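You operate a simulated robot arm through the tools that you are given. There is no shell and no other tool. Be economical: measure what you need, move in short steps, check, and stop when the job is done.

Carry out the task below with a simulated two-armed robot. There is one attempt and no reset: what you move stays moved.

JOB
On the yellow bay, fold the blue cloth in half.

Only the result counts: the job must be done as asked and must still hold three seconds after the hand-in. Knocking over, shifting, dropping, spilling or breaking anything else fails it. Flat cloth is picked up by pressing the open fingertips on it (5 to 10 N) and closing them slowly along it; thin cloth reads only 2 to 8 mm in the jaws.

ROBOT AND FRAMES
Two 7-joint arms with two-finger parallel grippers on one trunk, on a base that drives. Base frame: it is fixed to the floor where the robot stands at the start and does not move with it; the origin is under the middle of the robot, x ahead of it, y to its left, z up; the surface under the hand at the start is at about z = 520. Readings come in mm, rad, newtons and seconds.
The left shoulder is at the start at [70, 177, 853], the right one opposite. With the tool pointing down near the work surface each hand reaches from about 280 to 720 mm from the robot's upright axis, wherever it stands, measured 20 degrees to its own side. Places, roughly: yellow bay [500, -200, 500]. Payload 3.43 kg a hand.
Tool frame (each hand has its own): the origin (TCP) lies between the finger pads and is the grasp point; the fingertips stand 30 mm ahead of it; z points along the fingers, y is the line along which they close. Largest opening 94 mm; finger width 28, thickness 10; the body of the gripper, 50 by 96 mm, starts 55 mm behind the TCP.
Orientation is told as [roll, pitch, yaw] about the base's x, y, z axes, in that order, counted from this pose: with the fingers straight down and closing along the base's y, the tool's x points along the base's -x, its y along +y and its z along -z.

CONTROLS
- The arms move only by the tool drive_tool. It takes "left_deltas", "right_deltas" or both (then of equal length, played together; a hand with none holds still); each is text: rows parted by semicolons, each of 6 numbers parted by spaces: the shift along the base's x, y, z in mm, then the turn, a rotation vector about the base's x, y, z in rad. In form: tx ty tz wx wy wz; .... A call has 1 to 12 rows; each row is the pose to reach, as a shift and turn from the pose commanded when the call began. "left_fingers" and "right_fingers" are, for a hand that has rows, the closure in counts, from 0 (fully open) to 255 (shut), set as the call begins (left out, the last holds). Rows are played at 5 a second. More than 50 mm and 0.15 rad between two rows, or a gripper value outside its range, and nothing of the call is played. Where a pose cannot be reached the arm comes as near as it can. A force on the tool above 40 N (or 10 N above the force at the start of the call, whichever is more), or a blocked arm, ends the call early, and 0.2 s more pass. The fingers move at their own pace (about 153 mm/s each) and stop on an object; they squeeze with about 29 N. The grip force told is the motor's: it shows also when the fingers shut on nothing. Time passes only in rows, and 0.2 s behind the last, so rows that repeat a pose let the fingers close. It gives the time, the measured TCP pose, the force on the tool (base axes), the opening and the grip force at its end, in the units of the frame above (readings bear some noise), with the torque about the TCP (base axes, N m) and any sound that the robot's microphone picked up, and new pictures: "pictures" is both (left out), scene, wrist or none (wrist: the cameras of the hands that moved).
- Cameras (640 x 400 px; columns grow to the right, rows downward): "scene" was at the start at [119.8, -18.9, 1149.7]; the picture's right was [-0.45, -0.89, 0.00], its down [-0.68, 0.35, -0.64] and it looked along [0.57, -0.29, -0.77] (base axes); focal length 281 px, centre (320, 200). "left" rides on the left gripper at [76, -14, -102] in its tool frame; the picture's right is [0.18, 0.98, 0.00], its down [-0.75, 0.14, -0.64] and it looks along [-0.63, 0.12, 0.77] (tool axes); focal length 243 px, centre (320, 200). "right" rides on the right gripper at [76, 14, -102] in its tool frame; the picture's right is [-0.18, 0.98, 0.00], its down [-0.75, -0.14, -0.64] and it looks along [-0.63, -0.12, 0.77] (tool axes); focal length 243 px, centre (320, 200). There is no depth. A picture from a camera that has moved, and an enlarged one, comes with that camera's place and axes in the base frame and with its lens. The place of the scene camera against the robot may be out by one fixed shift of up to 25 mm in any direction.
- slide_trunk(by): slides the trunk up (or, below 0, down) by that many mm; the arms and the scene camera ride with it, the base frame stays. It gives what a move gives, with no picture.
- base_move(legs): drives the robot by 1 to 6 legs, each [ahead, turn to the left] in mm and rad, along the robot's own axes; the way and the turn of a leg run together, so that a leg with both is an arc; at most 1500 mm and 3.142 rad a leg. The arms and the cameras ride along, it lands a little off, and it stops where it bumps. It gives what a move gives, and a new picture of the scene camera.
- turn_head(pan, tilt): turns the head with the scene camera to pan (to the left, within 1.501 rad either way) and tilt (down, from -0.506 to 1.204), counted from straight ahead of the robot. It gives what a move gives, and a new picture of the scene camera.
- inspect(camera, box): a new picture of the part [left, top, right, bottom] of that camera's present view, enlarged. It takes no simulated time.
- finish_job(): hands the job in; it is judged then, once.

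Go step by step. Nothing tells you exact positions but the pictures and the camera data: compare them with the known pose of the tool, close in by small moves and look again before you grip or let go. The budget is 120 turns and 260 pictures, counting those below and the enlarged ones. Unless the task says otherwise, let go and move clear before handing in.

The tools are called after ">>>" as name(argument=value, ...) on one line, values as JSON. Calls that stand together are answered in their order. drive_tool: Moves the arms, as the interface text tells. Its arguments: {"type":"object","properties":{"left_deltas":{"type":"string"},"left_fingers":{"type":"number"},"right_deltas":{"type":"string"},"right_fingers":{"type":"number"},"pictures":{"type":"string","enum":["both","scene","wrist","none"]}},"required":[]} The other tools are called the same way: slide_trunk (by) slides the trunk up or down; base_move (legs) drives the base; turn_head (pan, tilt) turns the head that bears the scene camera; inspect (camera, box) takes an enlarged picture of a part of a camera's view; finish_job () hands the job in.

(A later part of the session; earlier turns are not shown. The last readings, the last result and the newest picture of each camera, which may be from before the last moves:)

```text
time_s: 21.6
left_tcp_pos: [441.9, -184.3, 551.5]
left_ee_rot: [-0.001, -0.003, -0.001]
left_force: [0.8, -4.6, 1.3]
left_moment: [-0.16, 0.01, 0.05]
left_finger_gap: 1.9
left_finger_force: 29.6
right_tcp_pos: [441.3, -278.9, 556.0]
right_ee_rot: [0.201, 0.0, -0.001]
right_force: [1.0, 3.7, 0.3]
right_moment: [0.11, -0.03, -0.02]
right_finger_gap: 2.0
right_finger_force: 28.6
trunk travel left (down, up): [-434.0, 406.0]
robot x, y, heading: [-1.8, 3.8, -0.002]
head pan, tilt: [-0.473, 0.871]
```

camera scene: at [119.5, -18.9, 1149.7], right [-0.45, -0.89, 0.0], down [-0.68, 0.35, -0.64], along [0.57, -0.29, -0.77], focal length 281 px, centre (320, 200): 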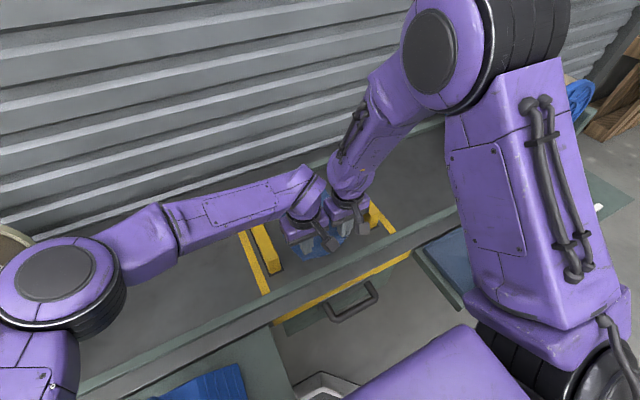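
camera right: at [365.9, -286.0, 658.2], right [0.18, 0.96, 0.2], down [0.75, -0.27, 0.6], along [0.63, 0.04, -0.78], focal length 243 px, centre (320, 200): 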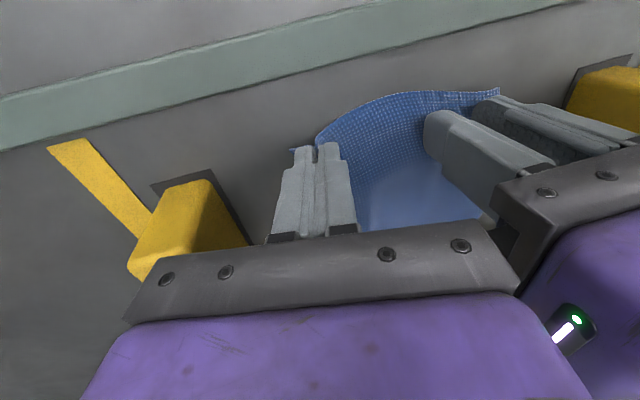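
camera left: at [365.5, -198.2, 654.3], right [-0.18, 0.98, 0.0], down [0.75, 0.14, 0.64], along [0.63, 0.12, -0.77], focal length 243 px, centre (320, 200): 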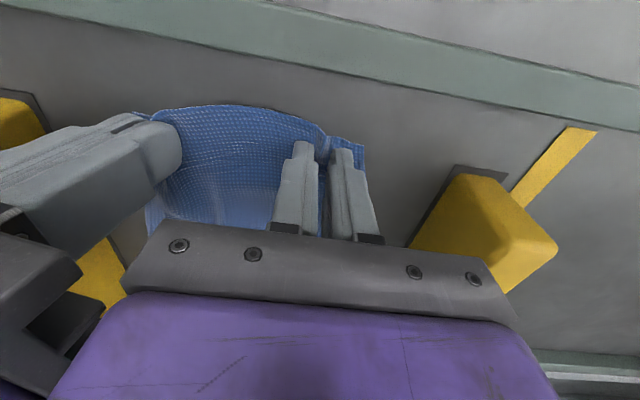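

Both hands now hold cloth, about 1.9 mm in each. I'll lift a little and check both grips and the far edge.

>>> drive_tool(left_deltas="3 0 15 0 0 0;8 0 30 0 0 0;15 0 45 0 0 0;22 0 60 0 0 0;22 0 60 0 0 0", right_deltas="3 0 15 0 0 0;8 0 30 0 0 0;15 0 45 0 0 0;22 0 57 0 0 0;22 0 57 0 0 0", pictures="both")

>>> inspect(camera="scene", box=[220, 150, 420, 275])

```text
time_s: 22.8
left_tcp_pos: [463.5, -183.5, 610.5]
left_ee_rot: [0.0, -0.001, 0.001]
left_force: [0.0, -3.3, 1.0]
left_moment: [-0.1, -0.01, 0.06]
left_finger_gap: 2.0
left_finger_force: 28.9
right_tcp_pos: [465.2, -278.3, 613.8]
right_ee_rot: [0.201, -0.001, 0.001]
right_force: [-0.1, 2.8, 0.5]
right_moment: [0.07, 0.03, -0.03]
right_finger_gap: 1.9
right_finger_force: 29.3
trunk travel left (down, up): [-434.0, 406.0]
robot x, y, heading: [-0.1, -1.7, -0.002]
head pan, tilt: [-0.473, 0.871]
camera scene: at [119.8, -19.1, 1149.7], right [-0.45, -0.89, 0.0], down [-0.68, 0.35, -0.64], along [0.57, -0.29, -0.77], focal length 281 px, centre (320, 200)
camera right: at [389.3, -284.8, 716.7], right [0.18, 0.96, 0.2], down [0.75, -0.27, 0.6], along [0.63, 0.04, -0.78], focal length 243 px, centre (320, 200)
camera left: at [387.1, -198.0, 714.0], right [-0.19, 0.98, 0.0], down [0.75, 0.14, 0.64], along [0.63, 0.12, -0.77], focal length 243 px, centre (320, 200)
```

scene: 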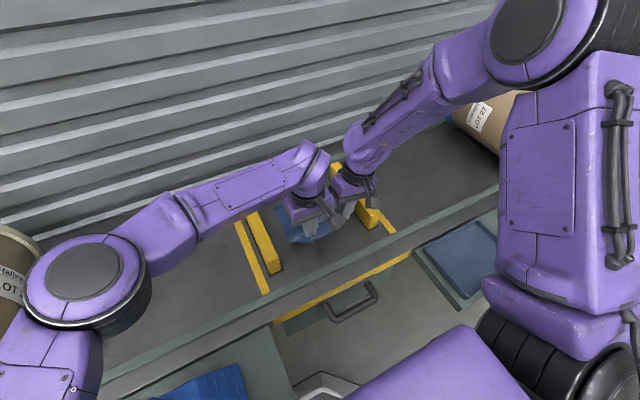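
right: 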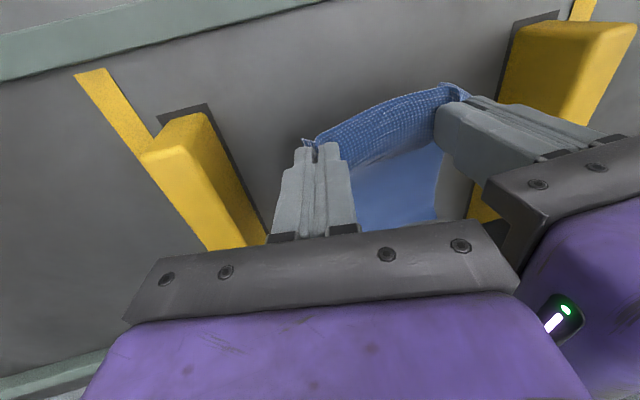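
left: 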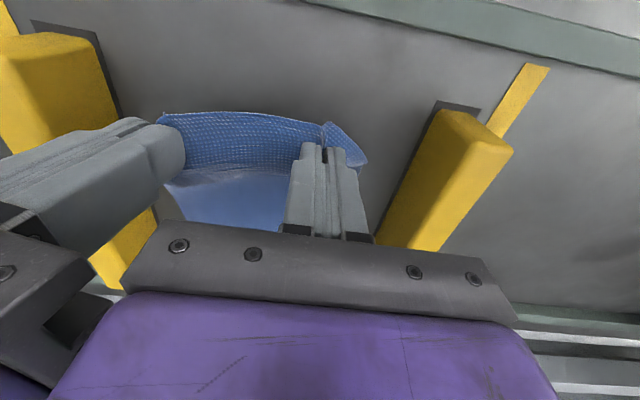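

```text
3.20 times, centred on (320, 212) of scene
camera zoom: at [119.8, -19.1, 1149.7], right [-0.45, -0.89, 0.0], down [-0.68, 0.35, -0.64], along [0.57, -0.29, -0.77], focal length 898 px, centre (320, 160)
```

zoom: 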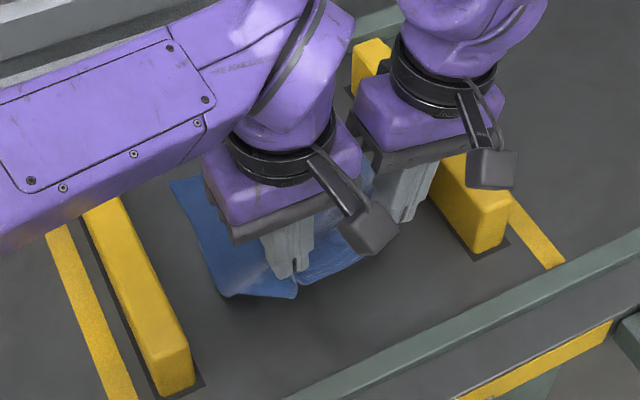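

Both corners are lifted cleanly. I'll carry the edge over the fold line in an arc, first to just past the middle.

>>> drive_tool(left_deltas="8 0 10 0 0 0;16 0 18 0 0 0;28 0 25 0 0 0;41 0 30 0 0 0;56 0 34 0 0 0;71 0 36 0 0 0;86 0 34 0 0 0;101 0 30 0 0 0", right_deltas="8 0 10 0 0 0;16 0 18 0 0 0;28 0 25 0 0 0;41 0 30 0 0 0;56 0 34 0 0 0;71 0 36 0 0 0;86 0 34 0 0 0;101 0 30 0 0 0", pictures="both")

```text
time_s: 24.3
left_tcp_pos: [514.7, -175.3, 642.0]
left_ee_rot: [-0.007, -0.004, -0.009]
left_force: [7.1, -17.9, 2.5]
left_moment: [-0.6, -0.27, 0.25]
left_finger_gap: 2.1
left_finger_force: 29.2
left hand out of reach, approached as far as the arm can: row 4, 5, 6, 7
right_tcp_pos: [537.0, -272.8, 647.9]
right_ee_rot: [0.21, 0.007, 0.006]
right_force: [-7.1, 18.3, -2.4]
right_moment: [0.53, 0.22, 0.09]
right_finger_gap: 2.0
right_finger_force: 29.2
trunk travel left (down, up): [-434.0, 406.0]
robot x, y, heading: [1.0, -1.4, 0.001]
head pan, tilt: [-0.473, 0.871]
stopped in row 7 (left hand): the force on the tool passed its limit at 44 N (the readings are from after the stop); the commanded pose is now the measured one
camera scene: at [119.9, -18.9, 1149.7], right [-0.45, -0.89, 0.0], down [-0.68, 0.35, -0.64], along [0.57, -0.29, -0.77], focal length 281 px, centre (320, 200)
camera right: at [461.6, -280.3, 750.3], right [0.18, 0.96, 0.2], down [0.76, -0.27, 0.59], along [0.62, 0.05, -0.78], focal length 243 px, centre (320, 200)
camera left: at [437.4, -187.7, 744.9], right [-0.18, 0.98, -0.01], down [0.75, 0.14, 0.65], along [0.64, 0.11, -0.76], focal length 243 px, centre (320, 200)
```

scene: 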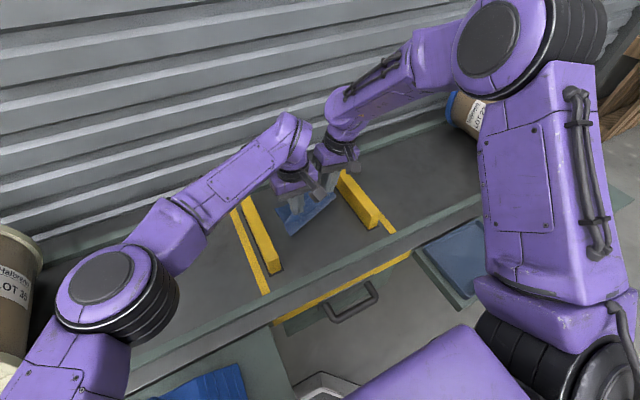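
right: 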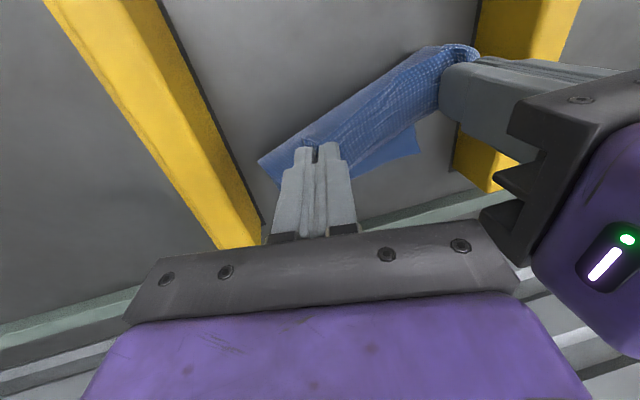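
left: 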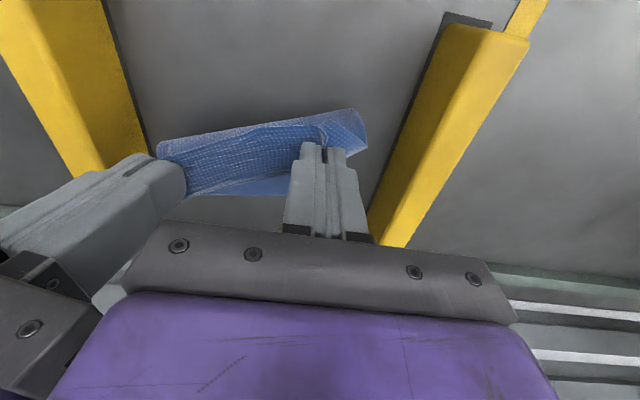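

The left arm reached its limit at about x = 515, and the hands are now pulling against each other through the cloth. I'll bring the right hand back level with the left to relax the cloth, then look down in front of the base to see whether it can drive forward.

>>> drive_tool(left_deltas="-2 -3 0 0 0 0;-4 -6 0 0 0 0;-4 -6 0 0 0 0", right_deltas="-12 0 0 0 0 0;-24 0 -4 0 0 0;-24 0 -4 0 0 0", pictures="none")

>>> turn_head(pan=0, tilt=1.2)

```text
time_s: 25.1
left_tcp_pos: [511.5, -174.6, 640.7]
left_ee_rot: [-0.003, -0.003, -0.005]
left_force: [1.9, -7.1, 0.2]
left_moment: [-0.2, -0.01, 0.09]
left_finger_gap: 2.0
left_finger_force: 29.2
left hand out of reach, approached as far as the arm can: row 2, 3
right_tcp_pos: [512.4, -276.0, 643.8]
right_ee_rot: [0.207, 0.004, 0.005]
right_force: [-0.2, 6.4, 0.7]
right_moment: [0.23, 0.0, 0.0]
right_finger_gap: 2.1
right_finger_force: 29.3
trunk travel left (down, up): [-434.0, 406.0]
robot x, y, heading: [1.0, -0.5, 0.003]
head pan, tilt: [-0.473, 0.871]
```

```text
time_s: 26.0
left_tcp_pos: [512.3, -176.4, 641.2]
left_ee_rot: [-0.003, -0.003, -0.002]
left_force: [0.4, -5.4, 0.2]
left_moment: [-0.17, -0.02, 0.05]
left_finger_gap: 1.9
left_finger_force: 28.9
right_tcp_pos: [513.8, -273.9, 643.5]
right_ee_rot: [0.205, 0.004, 0.003]
right_force: [-1.0, 5.9, 0.1]
right_moment: [0.15, 0.0, 0.06]
right_finger_gap: 1.9
right_finger_force: 29.2
trunk travel left (down, up): [-434.0, 406.0]
robot x, y, heading: [-0.4, -3.1, 0.001]
head pan, tilt: [0.0, 1.201]
camera scene: at [107.2, 15.9, 1127.7], right [0.0, -1.0, 0.0], down [-0.93, 0.0, -0.36], along [0.36, 0.0, -0.93], focal length 281 px, centre (320, 200)
```

scene: 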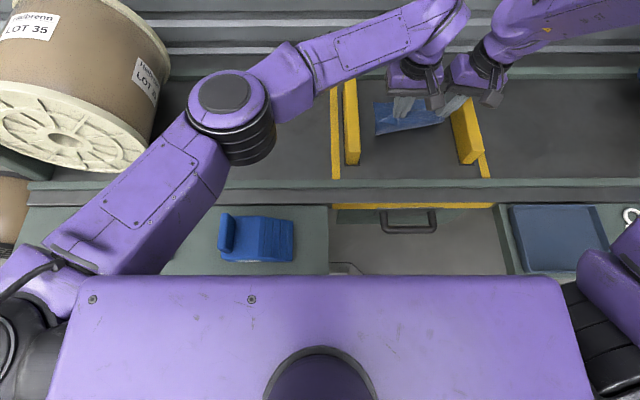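

The relaxed cloth is still held in both hands. I need to see how much room the base has, so I'll look down to the right and left of the trunk.

>>> turn_head(pan=-0.7, tilt=1.2)

>>> turn_head(pan=-1.3, tilt=0.9)

```text
time_s: 27.1
left_tcp_pos: [511.9, -176.3, 640.5]
left_ee_rot: [-0.005, -0.005, -0.004]
left_force: [1.1, -6.5, -0.7]
left_moment: [-0.17, -0.03, 0.05]
left_finger_gap: 2.0
left_finger_force: 28.5
right_tcp_pos: [512.4, -274.8, 642.5]
right_ee_rot: [0.206, 0.006, 0.004]
right_force: [-0.9, 6.2, -0.5]
right_moment: [0.15, 0.06, 0.03]
right_finger_gap: 2.2
right_finger_force: 28.9
trunk travel left (down, up): [-434.0, 406.0]
robot x, y, heading: [-0.3, -0.0, -0.002]
head pan, tilt: [-0.7, 1.201]
camera scene: at [94.0, -20.0, 1127.7], right [-0.64, -0.77, 0.0], down [-0.71, 0.6, -0.36], along [0.28, -0.23, -0.93], focal length 281 px, centre (320, 200)
```

scene: 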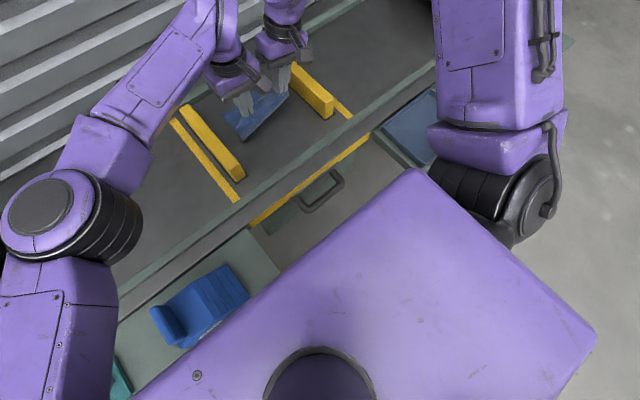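

```text
time_s: 28.1
left_tcp_pos: [512.6, -175.7, 641.5]
left_ee_rot: [-0.005, -0.004, -0.004]
left_force: [0.3, -5.8, -0.3]
left_moment: [-0.17, 0.0, 0.05]
left_finger_gap: 2.1
left_finger_force: 29.3
right_tcp_pos: [513.1, -273.7, 643.7]
right_ee_rot: [0.206, 0.005, 0.005]
right_force: [-0.7, 6.4, -0.2]
right_moment: [0.15, 0.04, 0.03]
right_finger_gap: 2.1
right_finger_force: 28.9
trunk travel left (down, up): [-434.0, 406.0]
robot x, y, heading: [2.5, 1.0, -0.003]
head pan, tilt: [-1.3, 0.901]
camera scene: at [71.4, -56.7, 1147.5], right [-0.96, -0.27, 0.0], down [-0.21, 0.76, -0.62], along [0.17, -0.6, -0.78], focal length 281 px, centre (320, 200)
```

scene: 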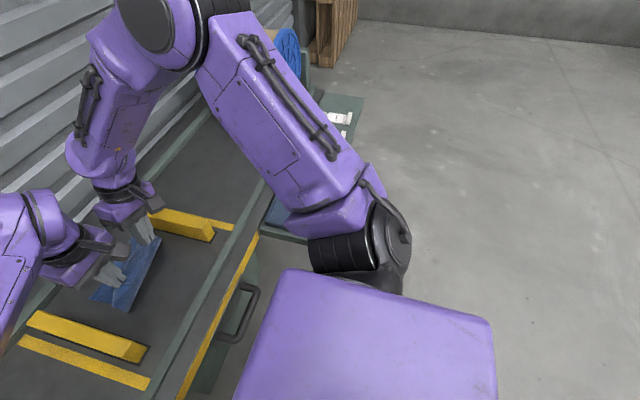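

Trays flank the bench front, so the base has no room to drive forward, and the left arm cannot reach the far edge. The bay itself lies nearer, so I'll use the held edge to draw the cloth about 100 mm toward me while raised, then fold within reach of both arms.

>>> drive_tool(left_deltas="-20 0 0 0 0 0;-40 0 -5 0 0 0;-60 0 -12 0 0 0;-80 0 -20 0 0 0;-100 0 -25 0 0 0;-118 0 -25 0 0 0;-135 0 -25 0 0 0;-150 0 -25 0 0 0;-150 0 -25 0 0 0", right_deltas="-20 0 0 0 0 0;-40 0 -5 0 0 0;-60 0 -12 0 0 0;-80 0 -20 0 0 0;-100 0 -25 0 0 0;-118 0 -25 0 0 0;-135 0 -25 0 0 0;-150 0 -25 0 0 0;-150 0 -25 0 0 0", pictures="wrist")

>>> turn_head(pan=-0.473, tilt=0.871)

```text
time_s: 30.1
left_tcp_pos: [363.0, -175.6, 615.3]
left_ee_rot: [-0.003, -0.003, -0.004]
left_force: [0.6, -7.2, 0.6]
left_moment: [-0.16, -0.02, 0.05]
left_finger_gap: 2.2
left_finger_force: 28.5
right_tcp_pos: [363.1, -274.2, 619.8]
right_ee_rot: [0.207, 0.005, 0.004]
right_force: [-1.0, 6.0, -0.4]
right_moment: [0.22, 0.05, 0.03]
right_finger_gap: 2.1
right_finger_force: 29.4
trunk travel left (down, up): [-434.0, 406.0]
robot x, y, heading: [4.2, -0.4, -0.005]
head pan, tilt: [-1.3, 0.901]
camera right: at [289.6, -280.7, 721.8], right [0.18, 0.96, 0.2], down [0.76, -0.27, 0.6], along [0.63, 0.04, -0.78], focal length 243 px, centre (320, 200)
camera left: at [285.4, -188.4, 719.1], right [-0.18, 0.98, 0.0], down [0.75, 0.14, 0.64], along [0.63, 0.11, -0.76], focal length 243 px, centre (320, 200)
```

right: 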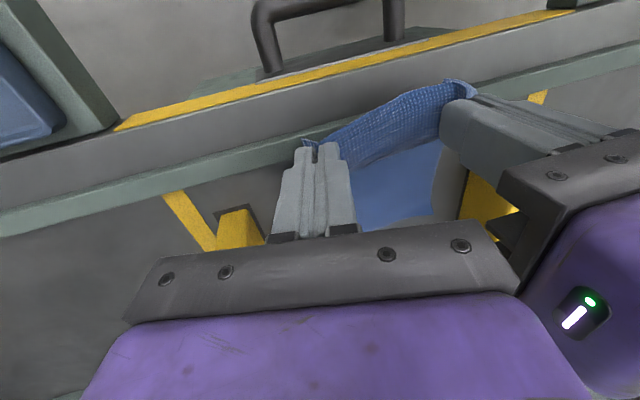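
left: 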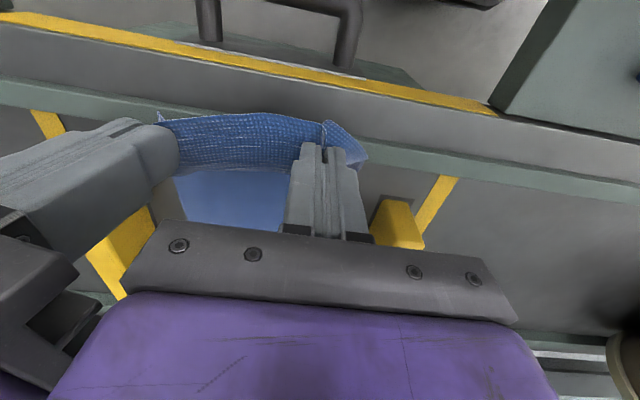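

```text
time_s: 31.2
left_tcp_pos: [362.1, -175.0, 617.0]
left_ee_rot: [-0.004, -0.004, -0.003]
left_force: [1.0, -5.9, 0.1]
left_moment: [-0.18, -0.04, 0.04]
left_finger_gap: 1.9
left_finger_force: 28.6
right_tcp_pos: [364.3, -274.5, 619.2]
right_ee_rot: [0.207, 0.007, 0.004]
right_force: [-1.3, 5.7, -1.1]
right_moment: [0.15, 0.02, 0.02]
right_finger_gap: 2.3
right_finger_force: 29.4
trunk travel left (down, up): [-434.0, 406.0]
robot x, y, heading: [0.4, -2.5, 0.002]
head pan, tilt: [-0.473, 0.871]
camera scene: at [119.7, -19.2, 1149.8], right [-0.46, -0.89, 0.0], down [-0.68, 0.35, -0.64], along [0.57, -0.29, -0.77], focal length 281 px, centre (320, 200)
```

scene: 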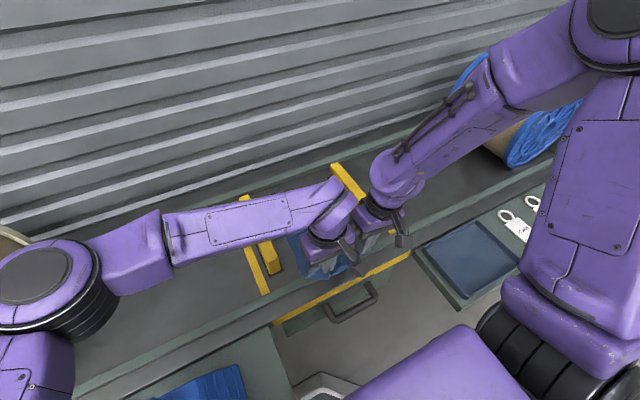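

The cloth followed cleanly. I'll enlarge the view to find its far edge now.

>>> inspect(camera="scene", box=[240, 175, 440, 300])

>>> inspect(camera="left", box=[120, 100, 320, 225])

```text
3.20 times, centred on (340, 238) of scene
camera zoom: at [119.7, -19.2, 1149.8], right [-0.46, -0.89, 0.0], down [-0.68, 0.35, -0.64], along [0.57, -0.29, -0.77], focal length 898 px, centre (256, 80)
```

zoom: 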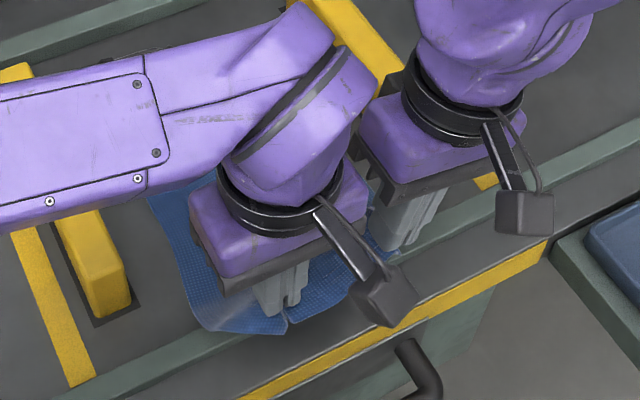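

```text
3.20 times, centred on (220, 162) of left
camera zoom: at [285.2, -188.5, 719.3], right [-0.18, 0.98, 0.0], down [0.75, 0.14, 0.64], along [0.63, 0.11, -0.76], focal length 776 px, centre (640, 320)
```

zoom: 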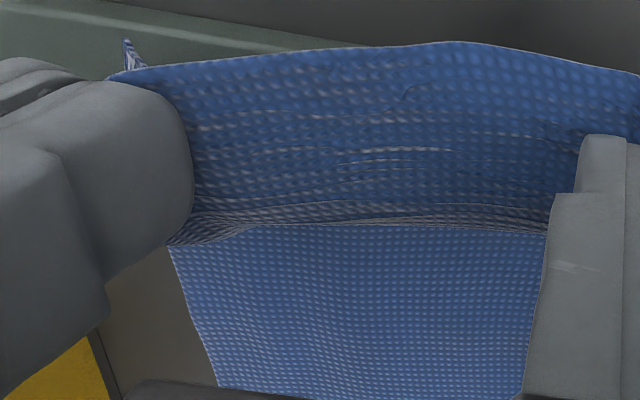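

The far edge comes out at about x ≈ 535 (hidden by the left forearm), so the fold line should be near x ≈ 430. I'll carry the edge over in an arc, ending with the tips about 30 mm above the far edge.

>>> drive_tool(left_deltas="12 0 10 0 0 0;32 0 20 0 0 0;57 0 25 0 0 0;82 0 24 0 0 0;102 0 17 0 0 0;122 0 5 0 0 0;139 0 -14 0 0 0;152 0 -33 0 0 0;152 0 -33 0 0 0", right_deltas="12 0 10 0 0 0;32 0 20 0 0 0;57 0 25 0 0 0;82 0 24 0 0 0;102 0 17 0 0 0;122 0 5 0 0 0;139 0 -14 0 0 0;150 0 -35 0 0 0;150 0 -35 0 0 0", pictures="both")

>>> inspect(camera="scene", box=[220, 165, 420, 290])

```text
time_s: 33.2
left_tcp_pos: [514.0, -167.6, 580.8]
left_ee_rot: [-0.006, -0.004, -0.007]
left_force: [3.1, -35.0, 0.9]
left_moment: [-1.11, -0.04, 0.32]
left_finger_gap: 2.4
left_finger_force: 29.0
left hand out of reach, approached as far as the arm can: row 8, 9
right_tcp_pos: [511.0, -274.7, 584.1]
right_ee_rot: [0.21, 0.003, 0.007]
right_force: [-1.9, 35.5, -1.3]
right_moment: [1.02, 0.09, 0.07]
right_finger_gap: 2.7
right_finger_force: 28.7
trunk travel left (down, up): [-434.0, 406.0]
robot x, y, heading: [2.4, 1.2, -0.004]
head pan, tilt: [-0.473, 0.871]
camera scene: at [119.4, -19.2, 1149.9], right [-0.46, -0.89, 0.0], down [-0.68, 0.35, -0.64], along [0.57, -0.29, -0.76], focal length 281 px, centre (320, 200)
camera right: at [435.6, -282.6, 686.6], right [0.18, 0.96, 0.2], down [0.76, -0.27, 0.6], along [0.63, 0.05, -0.78], focal length 243 px, centre (320, 200)
camera left: at [437.6, -182.0, 684.3], right [-0.18, 0.98, -0.01], down [0.75, 0.14, 0.64], along [0.63, 0.11, -0.77], focal length 243 px, centre (320, 200)
```

scene: 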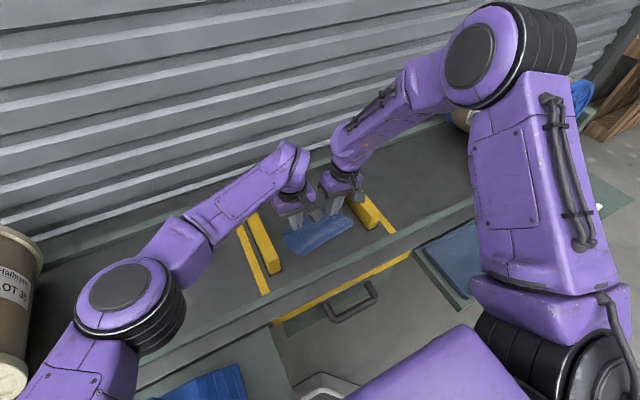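
right: 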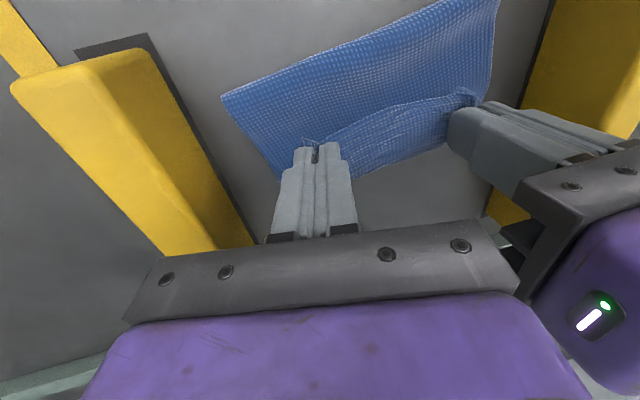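
left: 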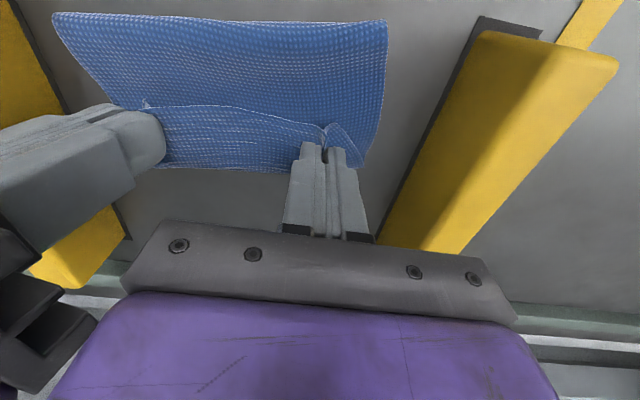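

```text
3.20 times, centred on (320, 228) of scene
camera zoom: at [119.4, -19.2, 1149.9], right [-0.46, -0.89, 0.0], down [-0.68, 0.35, -0.64], along [0.57, -0.29, -0.76], focal length 898 px, centre (320, 112)
```

zoom: 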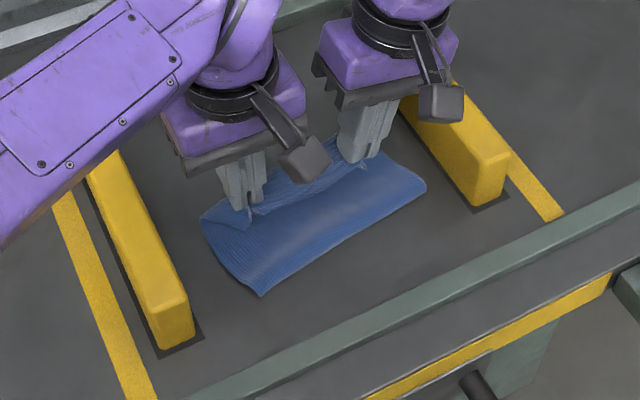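

The fold is forming well, but the cloth is turned about 0.17 rad (fold line from (440,-147) to (469,-316)) and the hands are pulling on each other. I'll move the right hand forward and inward to relax and match the skew, then creep the base 20 mm forward to help the left arm.

>>> drive_tool(left_deltas="0 0 0 0 0 0;0 0 0 0 0 0;0 0 0 0 0 0", right_deltas="7 5 0 0 0 0;14 9 0 0 0 0;20 11 0 0 0 0", pictures="none")

>>> base_move(legs=[[20, 0]])

```text
time_s: 34.0
left_tcp_pos: [516.0, -165.3, 580.9]
left_ee_rot: [-0.004, -0.006, -0.002]
left_force: [5.9, -17.1, 1.5]
left_moment: [-0.53, -0.14, 0.19]
left_finger_gap: 1.8
left_finger_force: 29.0
right_tcp_pos: [532.7, -266.5, 585.0]
right_ee_rot: [0.206, 0.004, 0.004]
right_force: [-5.0, 16.6, -1.2]
right_moment: [0.5, 0.19, 0.12]
right_finger_gap: 2.4
right_finger_force: 28.8
trunk travel left (down, up): [-434.0, 406.0]
robot x, y, heading: [-0.2, -1.6, 0.003]
head pan, tilt: [-0.473, 0.871]
```

```text
time_s: 34.8
left_tcp_pos: [536.3, -167.2, 580.0]
left_ee_rot: [-0.003, -0.002, 0.0]
left_force: [5.3, -13.4, 0.6]
left_moment: [-0.41, -0.13, 0.19]
left_finger_gap: 2.0
left_finger_force: 29.1
right_tcp_pos: [552.4, -265.1, 584.8]
right_ee_rot: [0.206, 0.005, 0.004]
right_force: [-4.5, 13.6, -0.8]
right_moment: [0.43, 0.14, 0.07]
right_finger_gap: 1.9
right_finger_force: 28.9
trunk travel left (down, up): [-434.0, 406.0]
robot x, y, heading: [19.5, -2.7, -0.001]
head pan, tilt: [-0.473, 0.871]
camera scene: at [140.8, -19.2, 1149.6], right [-0.46, -0.89, 0.0], down [-0.68, 0.35, -0.64], along [0.57, -0.29, -0.77], focal length 281 px, centre (320, 200)
```

scene: 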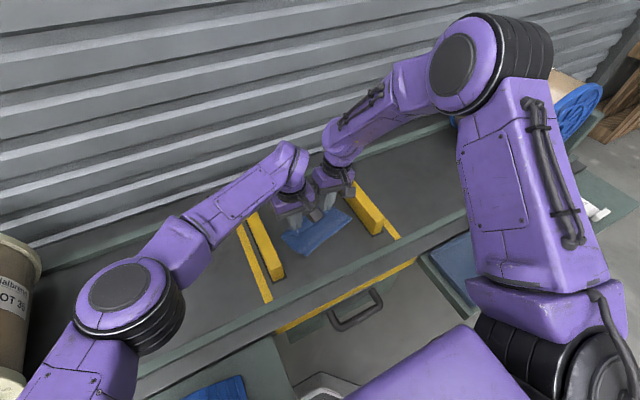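

The base moved forward cleanly and the left hand is now at x ≈ 536. I'll lower both hands until the tips are just above the lower layer and look.

>>> drive_tool(left_deltas="0 0 -8 0 0 0;0 0 -16 0 0 0;0 -2 -23 0 0 0;0 -2 -23 0 0 0", right_deltas="0 2 -8 0 0 0;0 4 -16 0 0 0;0 5 -24 0 0 0;0 5 -24 0 0 0", pictures="both")

>>> inspect(camera="scene", box=[220, 165, 420, 290])

```text
time_s: 35.8
left_tcp_pos: [536.2, -162.7, 557.7]
left_ee_rot: [-0.005, -0.005, -0.003]
left_force: [3.1, -7.2, 1.1]
left_moment: [-0.26, -0.07, 0.1]
left_finger_gap: 2.0
left_finger_force: 29.2
left hand out of reach, approached as far as the arm can: row 3, 4
right_tcp_pos: [552.7, -259.5, 560.4]
right_ee_rot: [0.207, 0.005, 0.005]
right_force: [-2.8, 6.6, 0.0]
right_moment: [0.21, 0.12, 0.02]
right_finger_gap: 1.9
right_finger_force: 28.9
trunk travel left (down, up): [-434.0, 406.0]
robot x, y, heading: [21.7, 0.6, 0.001]
head pan, tilt: [-0.473, 0.871]
camera scene: at [139.4, -19.0, 1149.8], right [-0.46, -0.89, 0.0], down [-0.68, 0.35, -0.64], along [0.57, -0.29, -0.77], focal length 281 px, centre (320, 200)
camera right: at [476.4, -267.1, 663.7], right [0.18, 0.96, 0.2], down [0.76, -0.27, 0.6], along [0.63, 0.04, -0.78], focal length 243 px, centre (320, 200)
camera left: at [459.9, -176.8, 660.2], right [-0.18, 0.98, -0.01], down [0.75, 0.14, 0.64], along [0.63, 0.11, -0.76], focal length 243 px, centre (320, 200)
```

scene: 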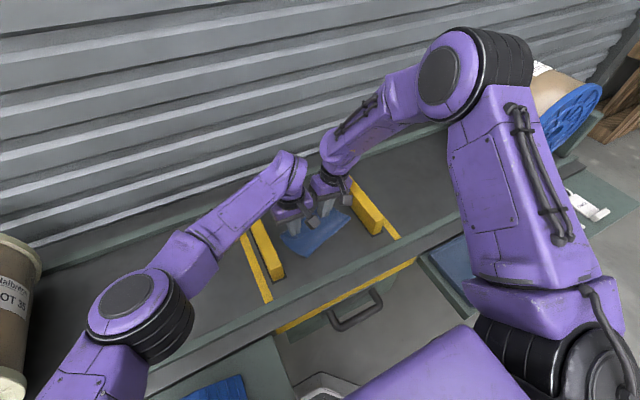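
right: 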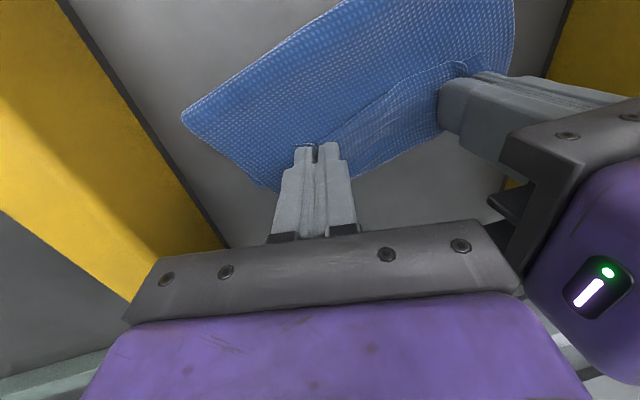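
left: 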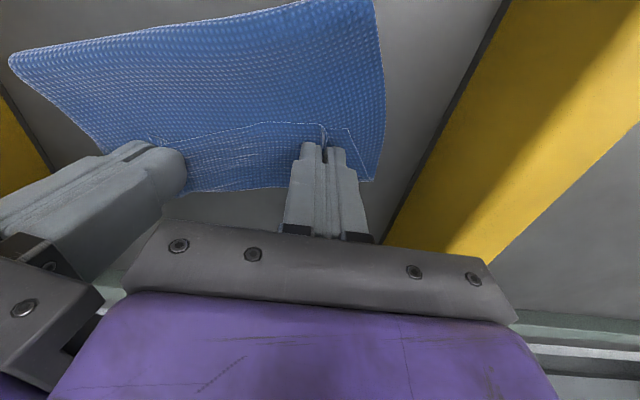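

```text
3.20 times, centred on (320, 228) of scene
camera zoom: at [139.4, -19.0, 1149.8], right [-0.46, -0.89, 0.0], down [-0.68, 0.35, -0.64], along [0.57, -0.29, -0.77], focal length 898 px, centre (320, 112)
```

zoom: 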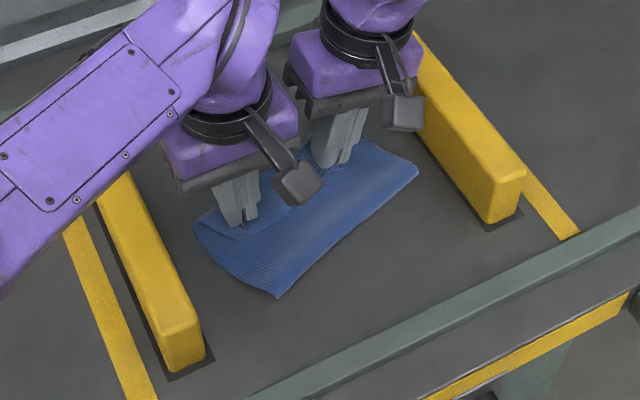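

I'll enlarge both wrist views to tell the upper edge from the lower layer.

>>> inspect(camera="left", box=[140, 90, 400, 252])

>>> inspect(camera="right", box=[230, 50, 490, 212])

```text
2.46 times, centred on (270, 171) of left
camera zoom: at [459.9, -176.8, 660.2], right [-0.18, 0.98, -0.01], down [0.75, 0.14, 0.64], along [0.63, 0.11, -0.76], focal length 597 px, centre (443, 271)
```

zoom: 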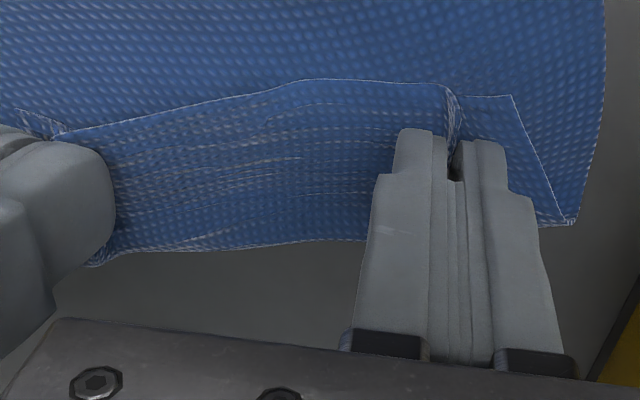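

```text
2.46 times, centred on (360, 131) of right
camera zoom: at [476.4, -267.1, 663.7], right [0.18, 0.96, 0.2], down [0.76, -0.27, 0.6], along [0.63, 0.04, -0.78], focal length 597 px, centre (222, 370)
```

zoom: 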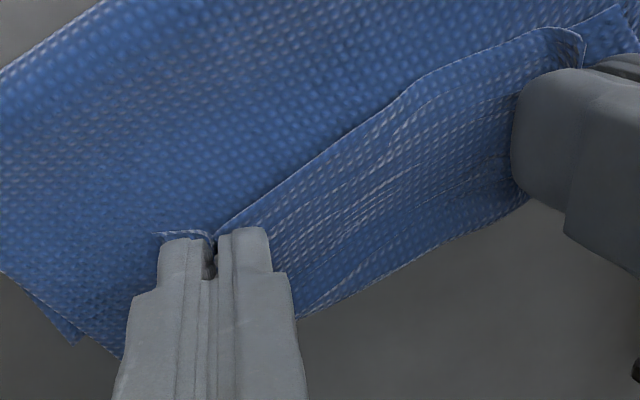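

The strip between the fingers is turned back over the upper layer, and the upper layer reaches too far. The lower layer's far corners come out at about (524,-129) and (567,-297), so the fold should lie at about (422,-155) to (465,-323). I'll lift slightly and bring the hands back to roll the fold line there.

>>> drive_tool(left_deltas="-4 -1 12 0 0 0;-12 -3 24 0 0 0;-26 -6 34 0 0 0;-42 -10 36 0 0 0;-58 -14 32 0 0 0;-74 -17 26 0 0 0;-74 -17 26 0 0 0", right_deltas="-4 -1 12 0 0 0;-12 -3 24 0 0 0;-24 -6 34 0 0 0;-38 -8 36 0 0 0;-52 -11 32 0 0 0;-65 -14 24 0 0 0;-65 -14 24 0 0 0", pictures="both")

>>> inspect(camera="scene", box=[220, 165, 420, 290])

```text
time_s: 37.4
left_tcp_pos: [464.5, -181.0, 583.4]
left_ee_rot: [-0.002, -0.003, -0.002]
left_force: [0.8, -4.4, 0.3]
left_moment: [-0.17, -0.07, 0.06]
left_finger_gap: 2.0
left_finger_force: 28.9
right_tcp_pos: [484.5, -275.7, 585.9]
right_ee_rot: [0.205, 0.005, 0.005]
right_force: [-2.5, 4.3, 0.3]
right_moment: [0.17, 0.05, 0.08]
right_finger_gap: 1.9
right_finger_force: 28.9
trunk travel left (down, up): [-434.0, 406.0]
robot x, y, heading: [19.3, -2.2, 0.003]
head pan, tilt: [-0.473, 0.871]
camera scene: at [139.7, -19.0, 1149.8], right [-0.46, -0.89, 0.0], down [-0.68, 0.35, -0.64], along [0.57, -0.29, -0.77], focal length 281 px, centre (320, 200)
camera right: at [409.8, -283.0, 687.9], right [0.18, 0.96, 0.2], down [0.76, -0.27, 0.6], along [0.63, 0.04, -0.78], focal length 243 px, centre (320, 200)
camera left: at [388.0, -195.3, 686.3], right [-0.18, 0.98, 0.0], down [0.75, 0.14, 0.64], along [0.63, 0.11, -0.76], focal length 243 px, centre (320, 200)
```

scene: 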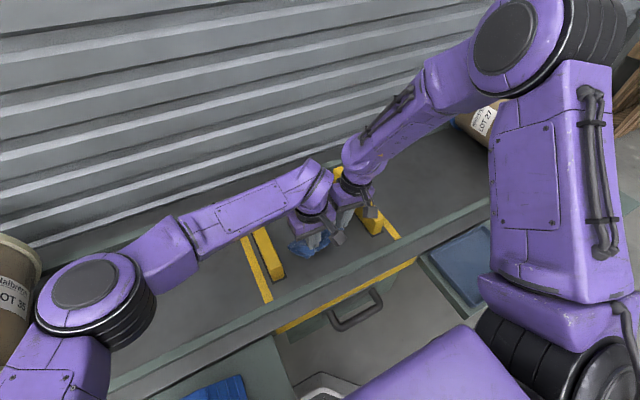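
right: 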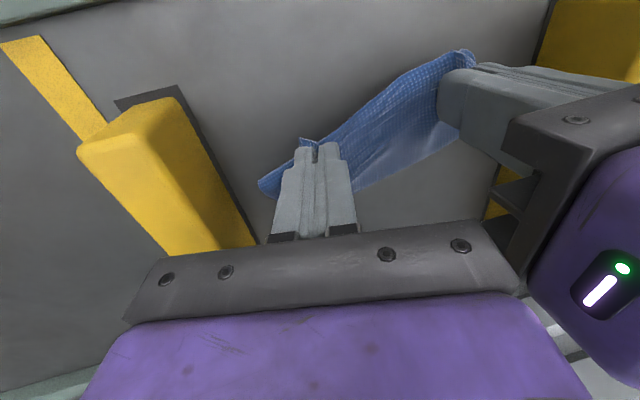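
left: 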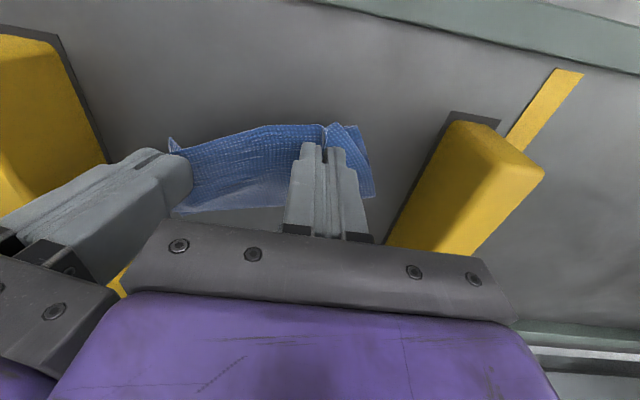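

```text
3.20 times, centred on (320, 228) of scene
camera zoom: at [139.7, -19.0, 1149.8], right [-0.46, -0.89, 0.0], down [-0.68, 0.35, -0.64], along [0.57, -0.29, -0.77], focal length 898 px, centre (320, 112)
```

zoom: 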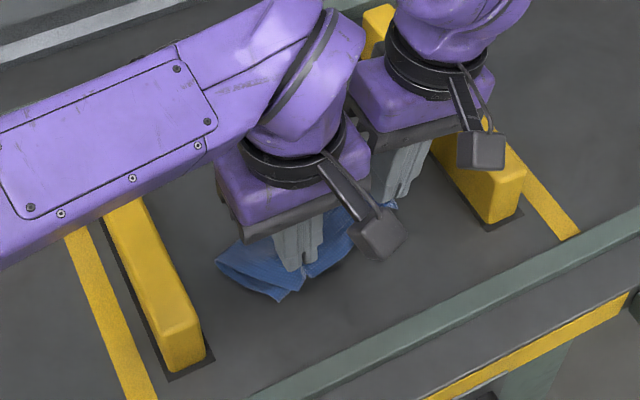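

The cloth has only collapsed under the hands, so I'll draw the held edge back toward me until the sheet is straight, which also removes the skew. Then I'll fold again with a shorter forward travel.

>>> drive_tool(left_deltas="-10 0 10 0 0 0;-30 0 18 0 0 0;-50 0 18 0 0 0;-70 0 16 0 0 0;-85 0 14 0 0 0;-98 0 12 0 0 0;-112 0 10 0 0 0;-112 0 10 0 0 0", right_deltas="-12 0 8 0 0 0;-36 0 16 0 0 0;-58 0 16 0 0 0;-80 0 14 0 0 0;-100 0 12 0 0 0;-118 0 10 0 0 0;-134 0 8 0 0 0;-134 0 8 0 0 0", pictures="both")

>>> inspect(camera="scene", box=[220, 165, 420, 290])

```text
time_s: 39.2
left_tcp_pos: [350.0, -178.8, 596.2]
left_ee_rot: [-0.002, -0.004, -0.002]
left_force: [0.9, -1.0, 0.2]
left_moment: [-0.04, 0.01, 0.01]
left_finger_gap: 1.9
left_finger_force: 29.5
right_tcp_pos: [352.3, -274.3, 594.7]
right_ee_rot: [0.205, 0.005, 0.004]
right_force: [-0.3, 0.5, -0.2]
right_moment: [0.03, 0.04, -0.02]
right_finger_gap: 2.0
right_finger_force: 28.4
trunk travel left (down, up): [-434.0, 406.0]
robot x, y, heading: [19.1, -2.9, -0.001]
head pan, tilt: [-0.473, 0.871]
camera scene: at [139.7, -19.1, 1149.8], right [-0.46, -0.89, 0.0], down [-0.68, 0.35, -0.64], along [0.57, -0.29, -0.77], focal length 281 px, centre (320, 200)
camera right: at [277.9, -282.3, 696.2], right [0.18, 0.96, 0.2], down [0.76, -0.27, 0.6], along [0.63, 0.04, -0.78], focal length 243 px, centre (320, 200)
camera left: at [273.4, -192.8, 698.2], right [-0.18, 0.98, 0.0], down [0.75, 0.14, 0.64], along [0.63, 0.11, -0.76], focal length 243 px, centre (320, 200)
```

scene: 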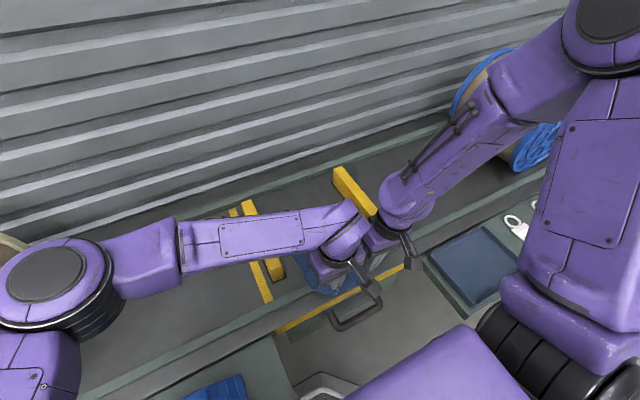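
right: 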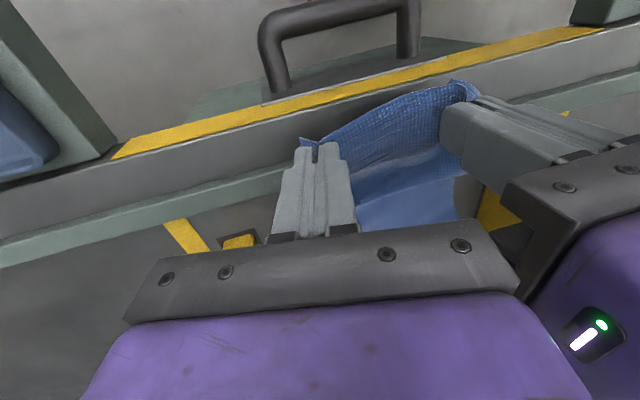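
left: 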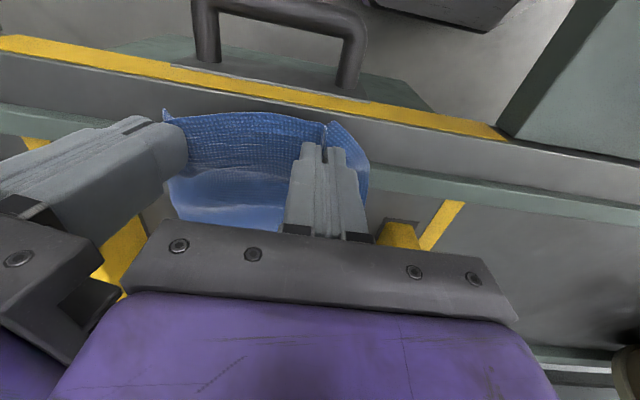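

```text
3.20 times, centred on (320, 228) of scene
camera zoom: at [139.7, -19.1, 1149.8], right [-0.46, -0.89, 0.0], down [-0.68, 0.35, -0.64], along [0.57, -0.29, -0.77], focal length 898 px, centre (320, 112)
```

zoom: 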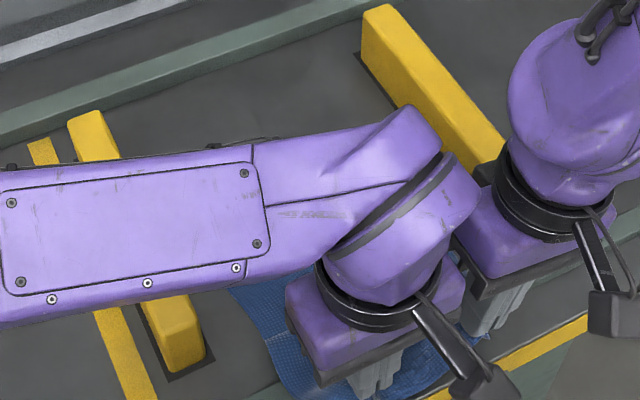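

I'll check whether the sheet is really straight behind the hands.

>>> inspect(camera="left", box=[140, 90, 400, 252])

>>> inspect(camera="right", box=[270, 70, 530, 232])

```text
2.46 times, centred on (270, 171) of left
camera zoom: at [273.4, -192.8, 698.2], right [-0.18, 0.98, 0.0], down [0.75, 0.14, 0.64], along [0.63, 0.11, -0.76], focal length 597 px, centre (443, 271)
```

zoom: 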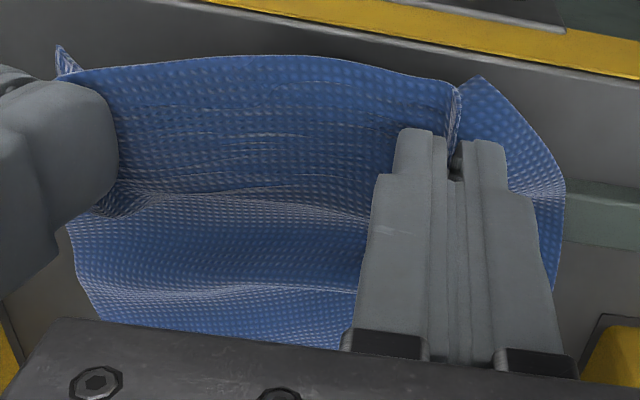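

```text
2.46 times, centred on (400, 151) of right
camera zoom: at [277.9, -282.3, 696.2], right [0.18, 0.96, 0.2], down [0.76, -0.27, 0.6], along [0.63, 0.04, -0.78], focal length 597 px, centre (123, 321)
```

zoom: 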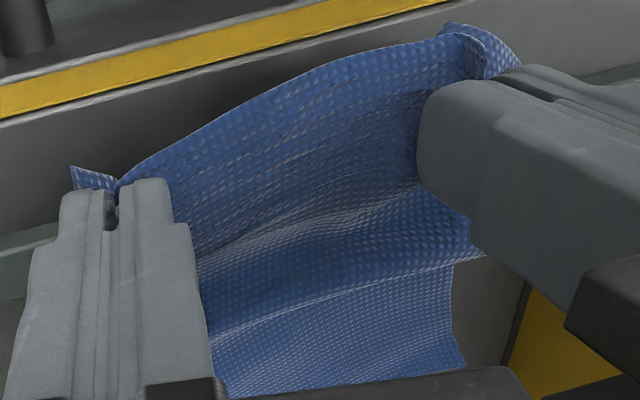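

The sheet is a single layer curving down and then lying flat, with its far edge at about x ≈ 527. I'll fold it over again on a tighter arc, stopping with the turned-back strip about 35 mm short of the far edge.

>>> drive_tool(left_deltas="6 0 8 0 0 0;21 0 18 0 0 0;41 0 25 0 0 0;61 0 27 0 0 0;81 0 23 0 0 0;101 0 13 0 0 0;116 0 -3 0 0 0;126 0 -20 0 0 0;126 0 -20 0 0 0", right_deltas="6 0 8 0 0 0;21 0 18 0 0 0;41 0 25 0 0 0;61 0 27 0 0 0;81 0 23 0 0 0;101 0 13 0 0 0;116 0 -3 0 0 0;126 0 -20 0 0 0;126 0 -20 0 0 0", pictures="wrist")

>>> inspect(camera="scene", box=[220, 165, 420, 290])

```text
time_s: 41.2
left_tcp_pos: [476.3, -181.2, 573.2]
left_ee_rot: [-0.004, -0.004, -0.003]
left_force: [0.2, -0.1, -0.8]
left_moment: [-0.01, -0.02, -0.04]
left_finger_gap: 2.0
left_finger_force: 29.5
right_tcp_pos: [479.5, -274.3, 573.8]
right_ee_rot: [0.206, 0.004, 0.003]
right_force: [-0.2, -0.1, -0.3]
right_moment: [0.0, -0.03, 0.01]
right_finger_gap: 2.1
right_finger_force: 29.3
trunk travel left (down, up): [-434.0, 406.0]
robot x, y, heading: [21.3, 1.5, -0.003]
head pan, tilt: [-0.473, 0.871]
camera right: at [404.7, -281.6, 675.9], right [0.18, 0.96, 0.2], down [0.76, -0.27, 0.6], along [0.63, 0.04, -0.78], focal length 243 px, centre (320, 200)
camera left: at [398.9, -194.4, 675.4], right [-0.18, 0.98, 0.0], down [0.75, 0.14, 0.64], along [0.63, 0.11, -0.76], focal length 243 px, centre (320, 200)
```

right: 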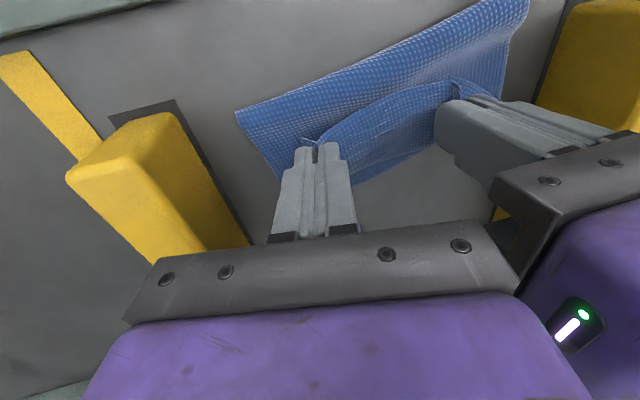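
left: 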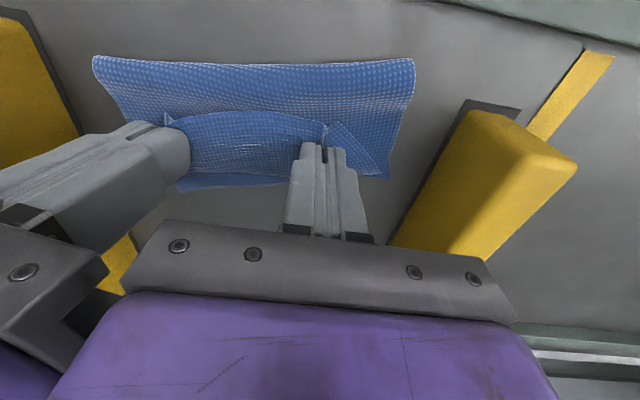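

```text
3.20 times, centred on (320, 228) of scene
camera zoom: at [139.2, -18.9, 1149.9], right [-0.46, -0.89, 0.0], down [-0.68, 0.35, -0.64], along [0.57, -0.29, -0.76], focal length 898 px, centre (320, 112)
```

zoom: 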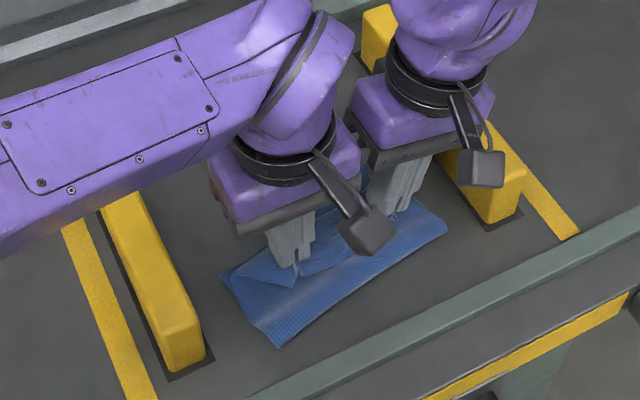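

>>> inspect(camera="left", box=[150, 100, 410, 262])

>>> inspect(camera="right", box=[220, 60, 480, 222])

```text
2.46 times, centred on (280, 181) of left
camera zoom: at [398.9, -194.4, 675.4], right [-0.18, 0.98, 0.0], down [0.75, 0.14, 0.64], along [0.63, 0.11, -0.76], focal length 597 px, centre (418, 247)
```

zoom: 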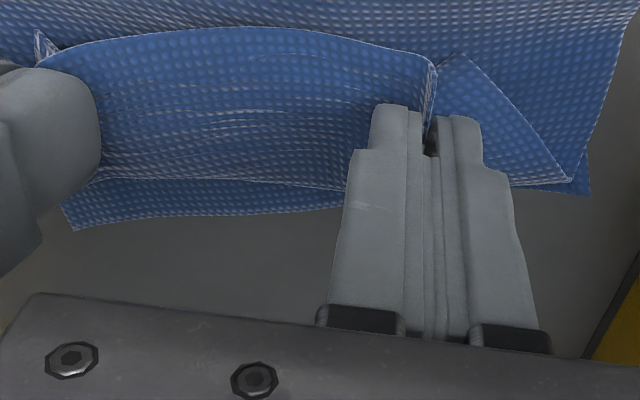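

```text
2.46 times, centred on (350, 141) of right
camera zoom: at [404.7, -281.6, 675.9], right [0.18, 0.96, 0.2], down [0.76, -0.27, 0.6], along [0.63, 0.04, -0.78], focal length 597 px, centre (246, 345)
```

zoom: 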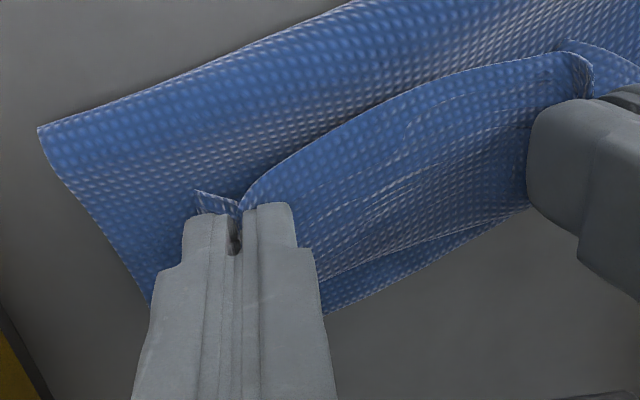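

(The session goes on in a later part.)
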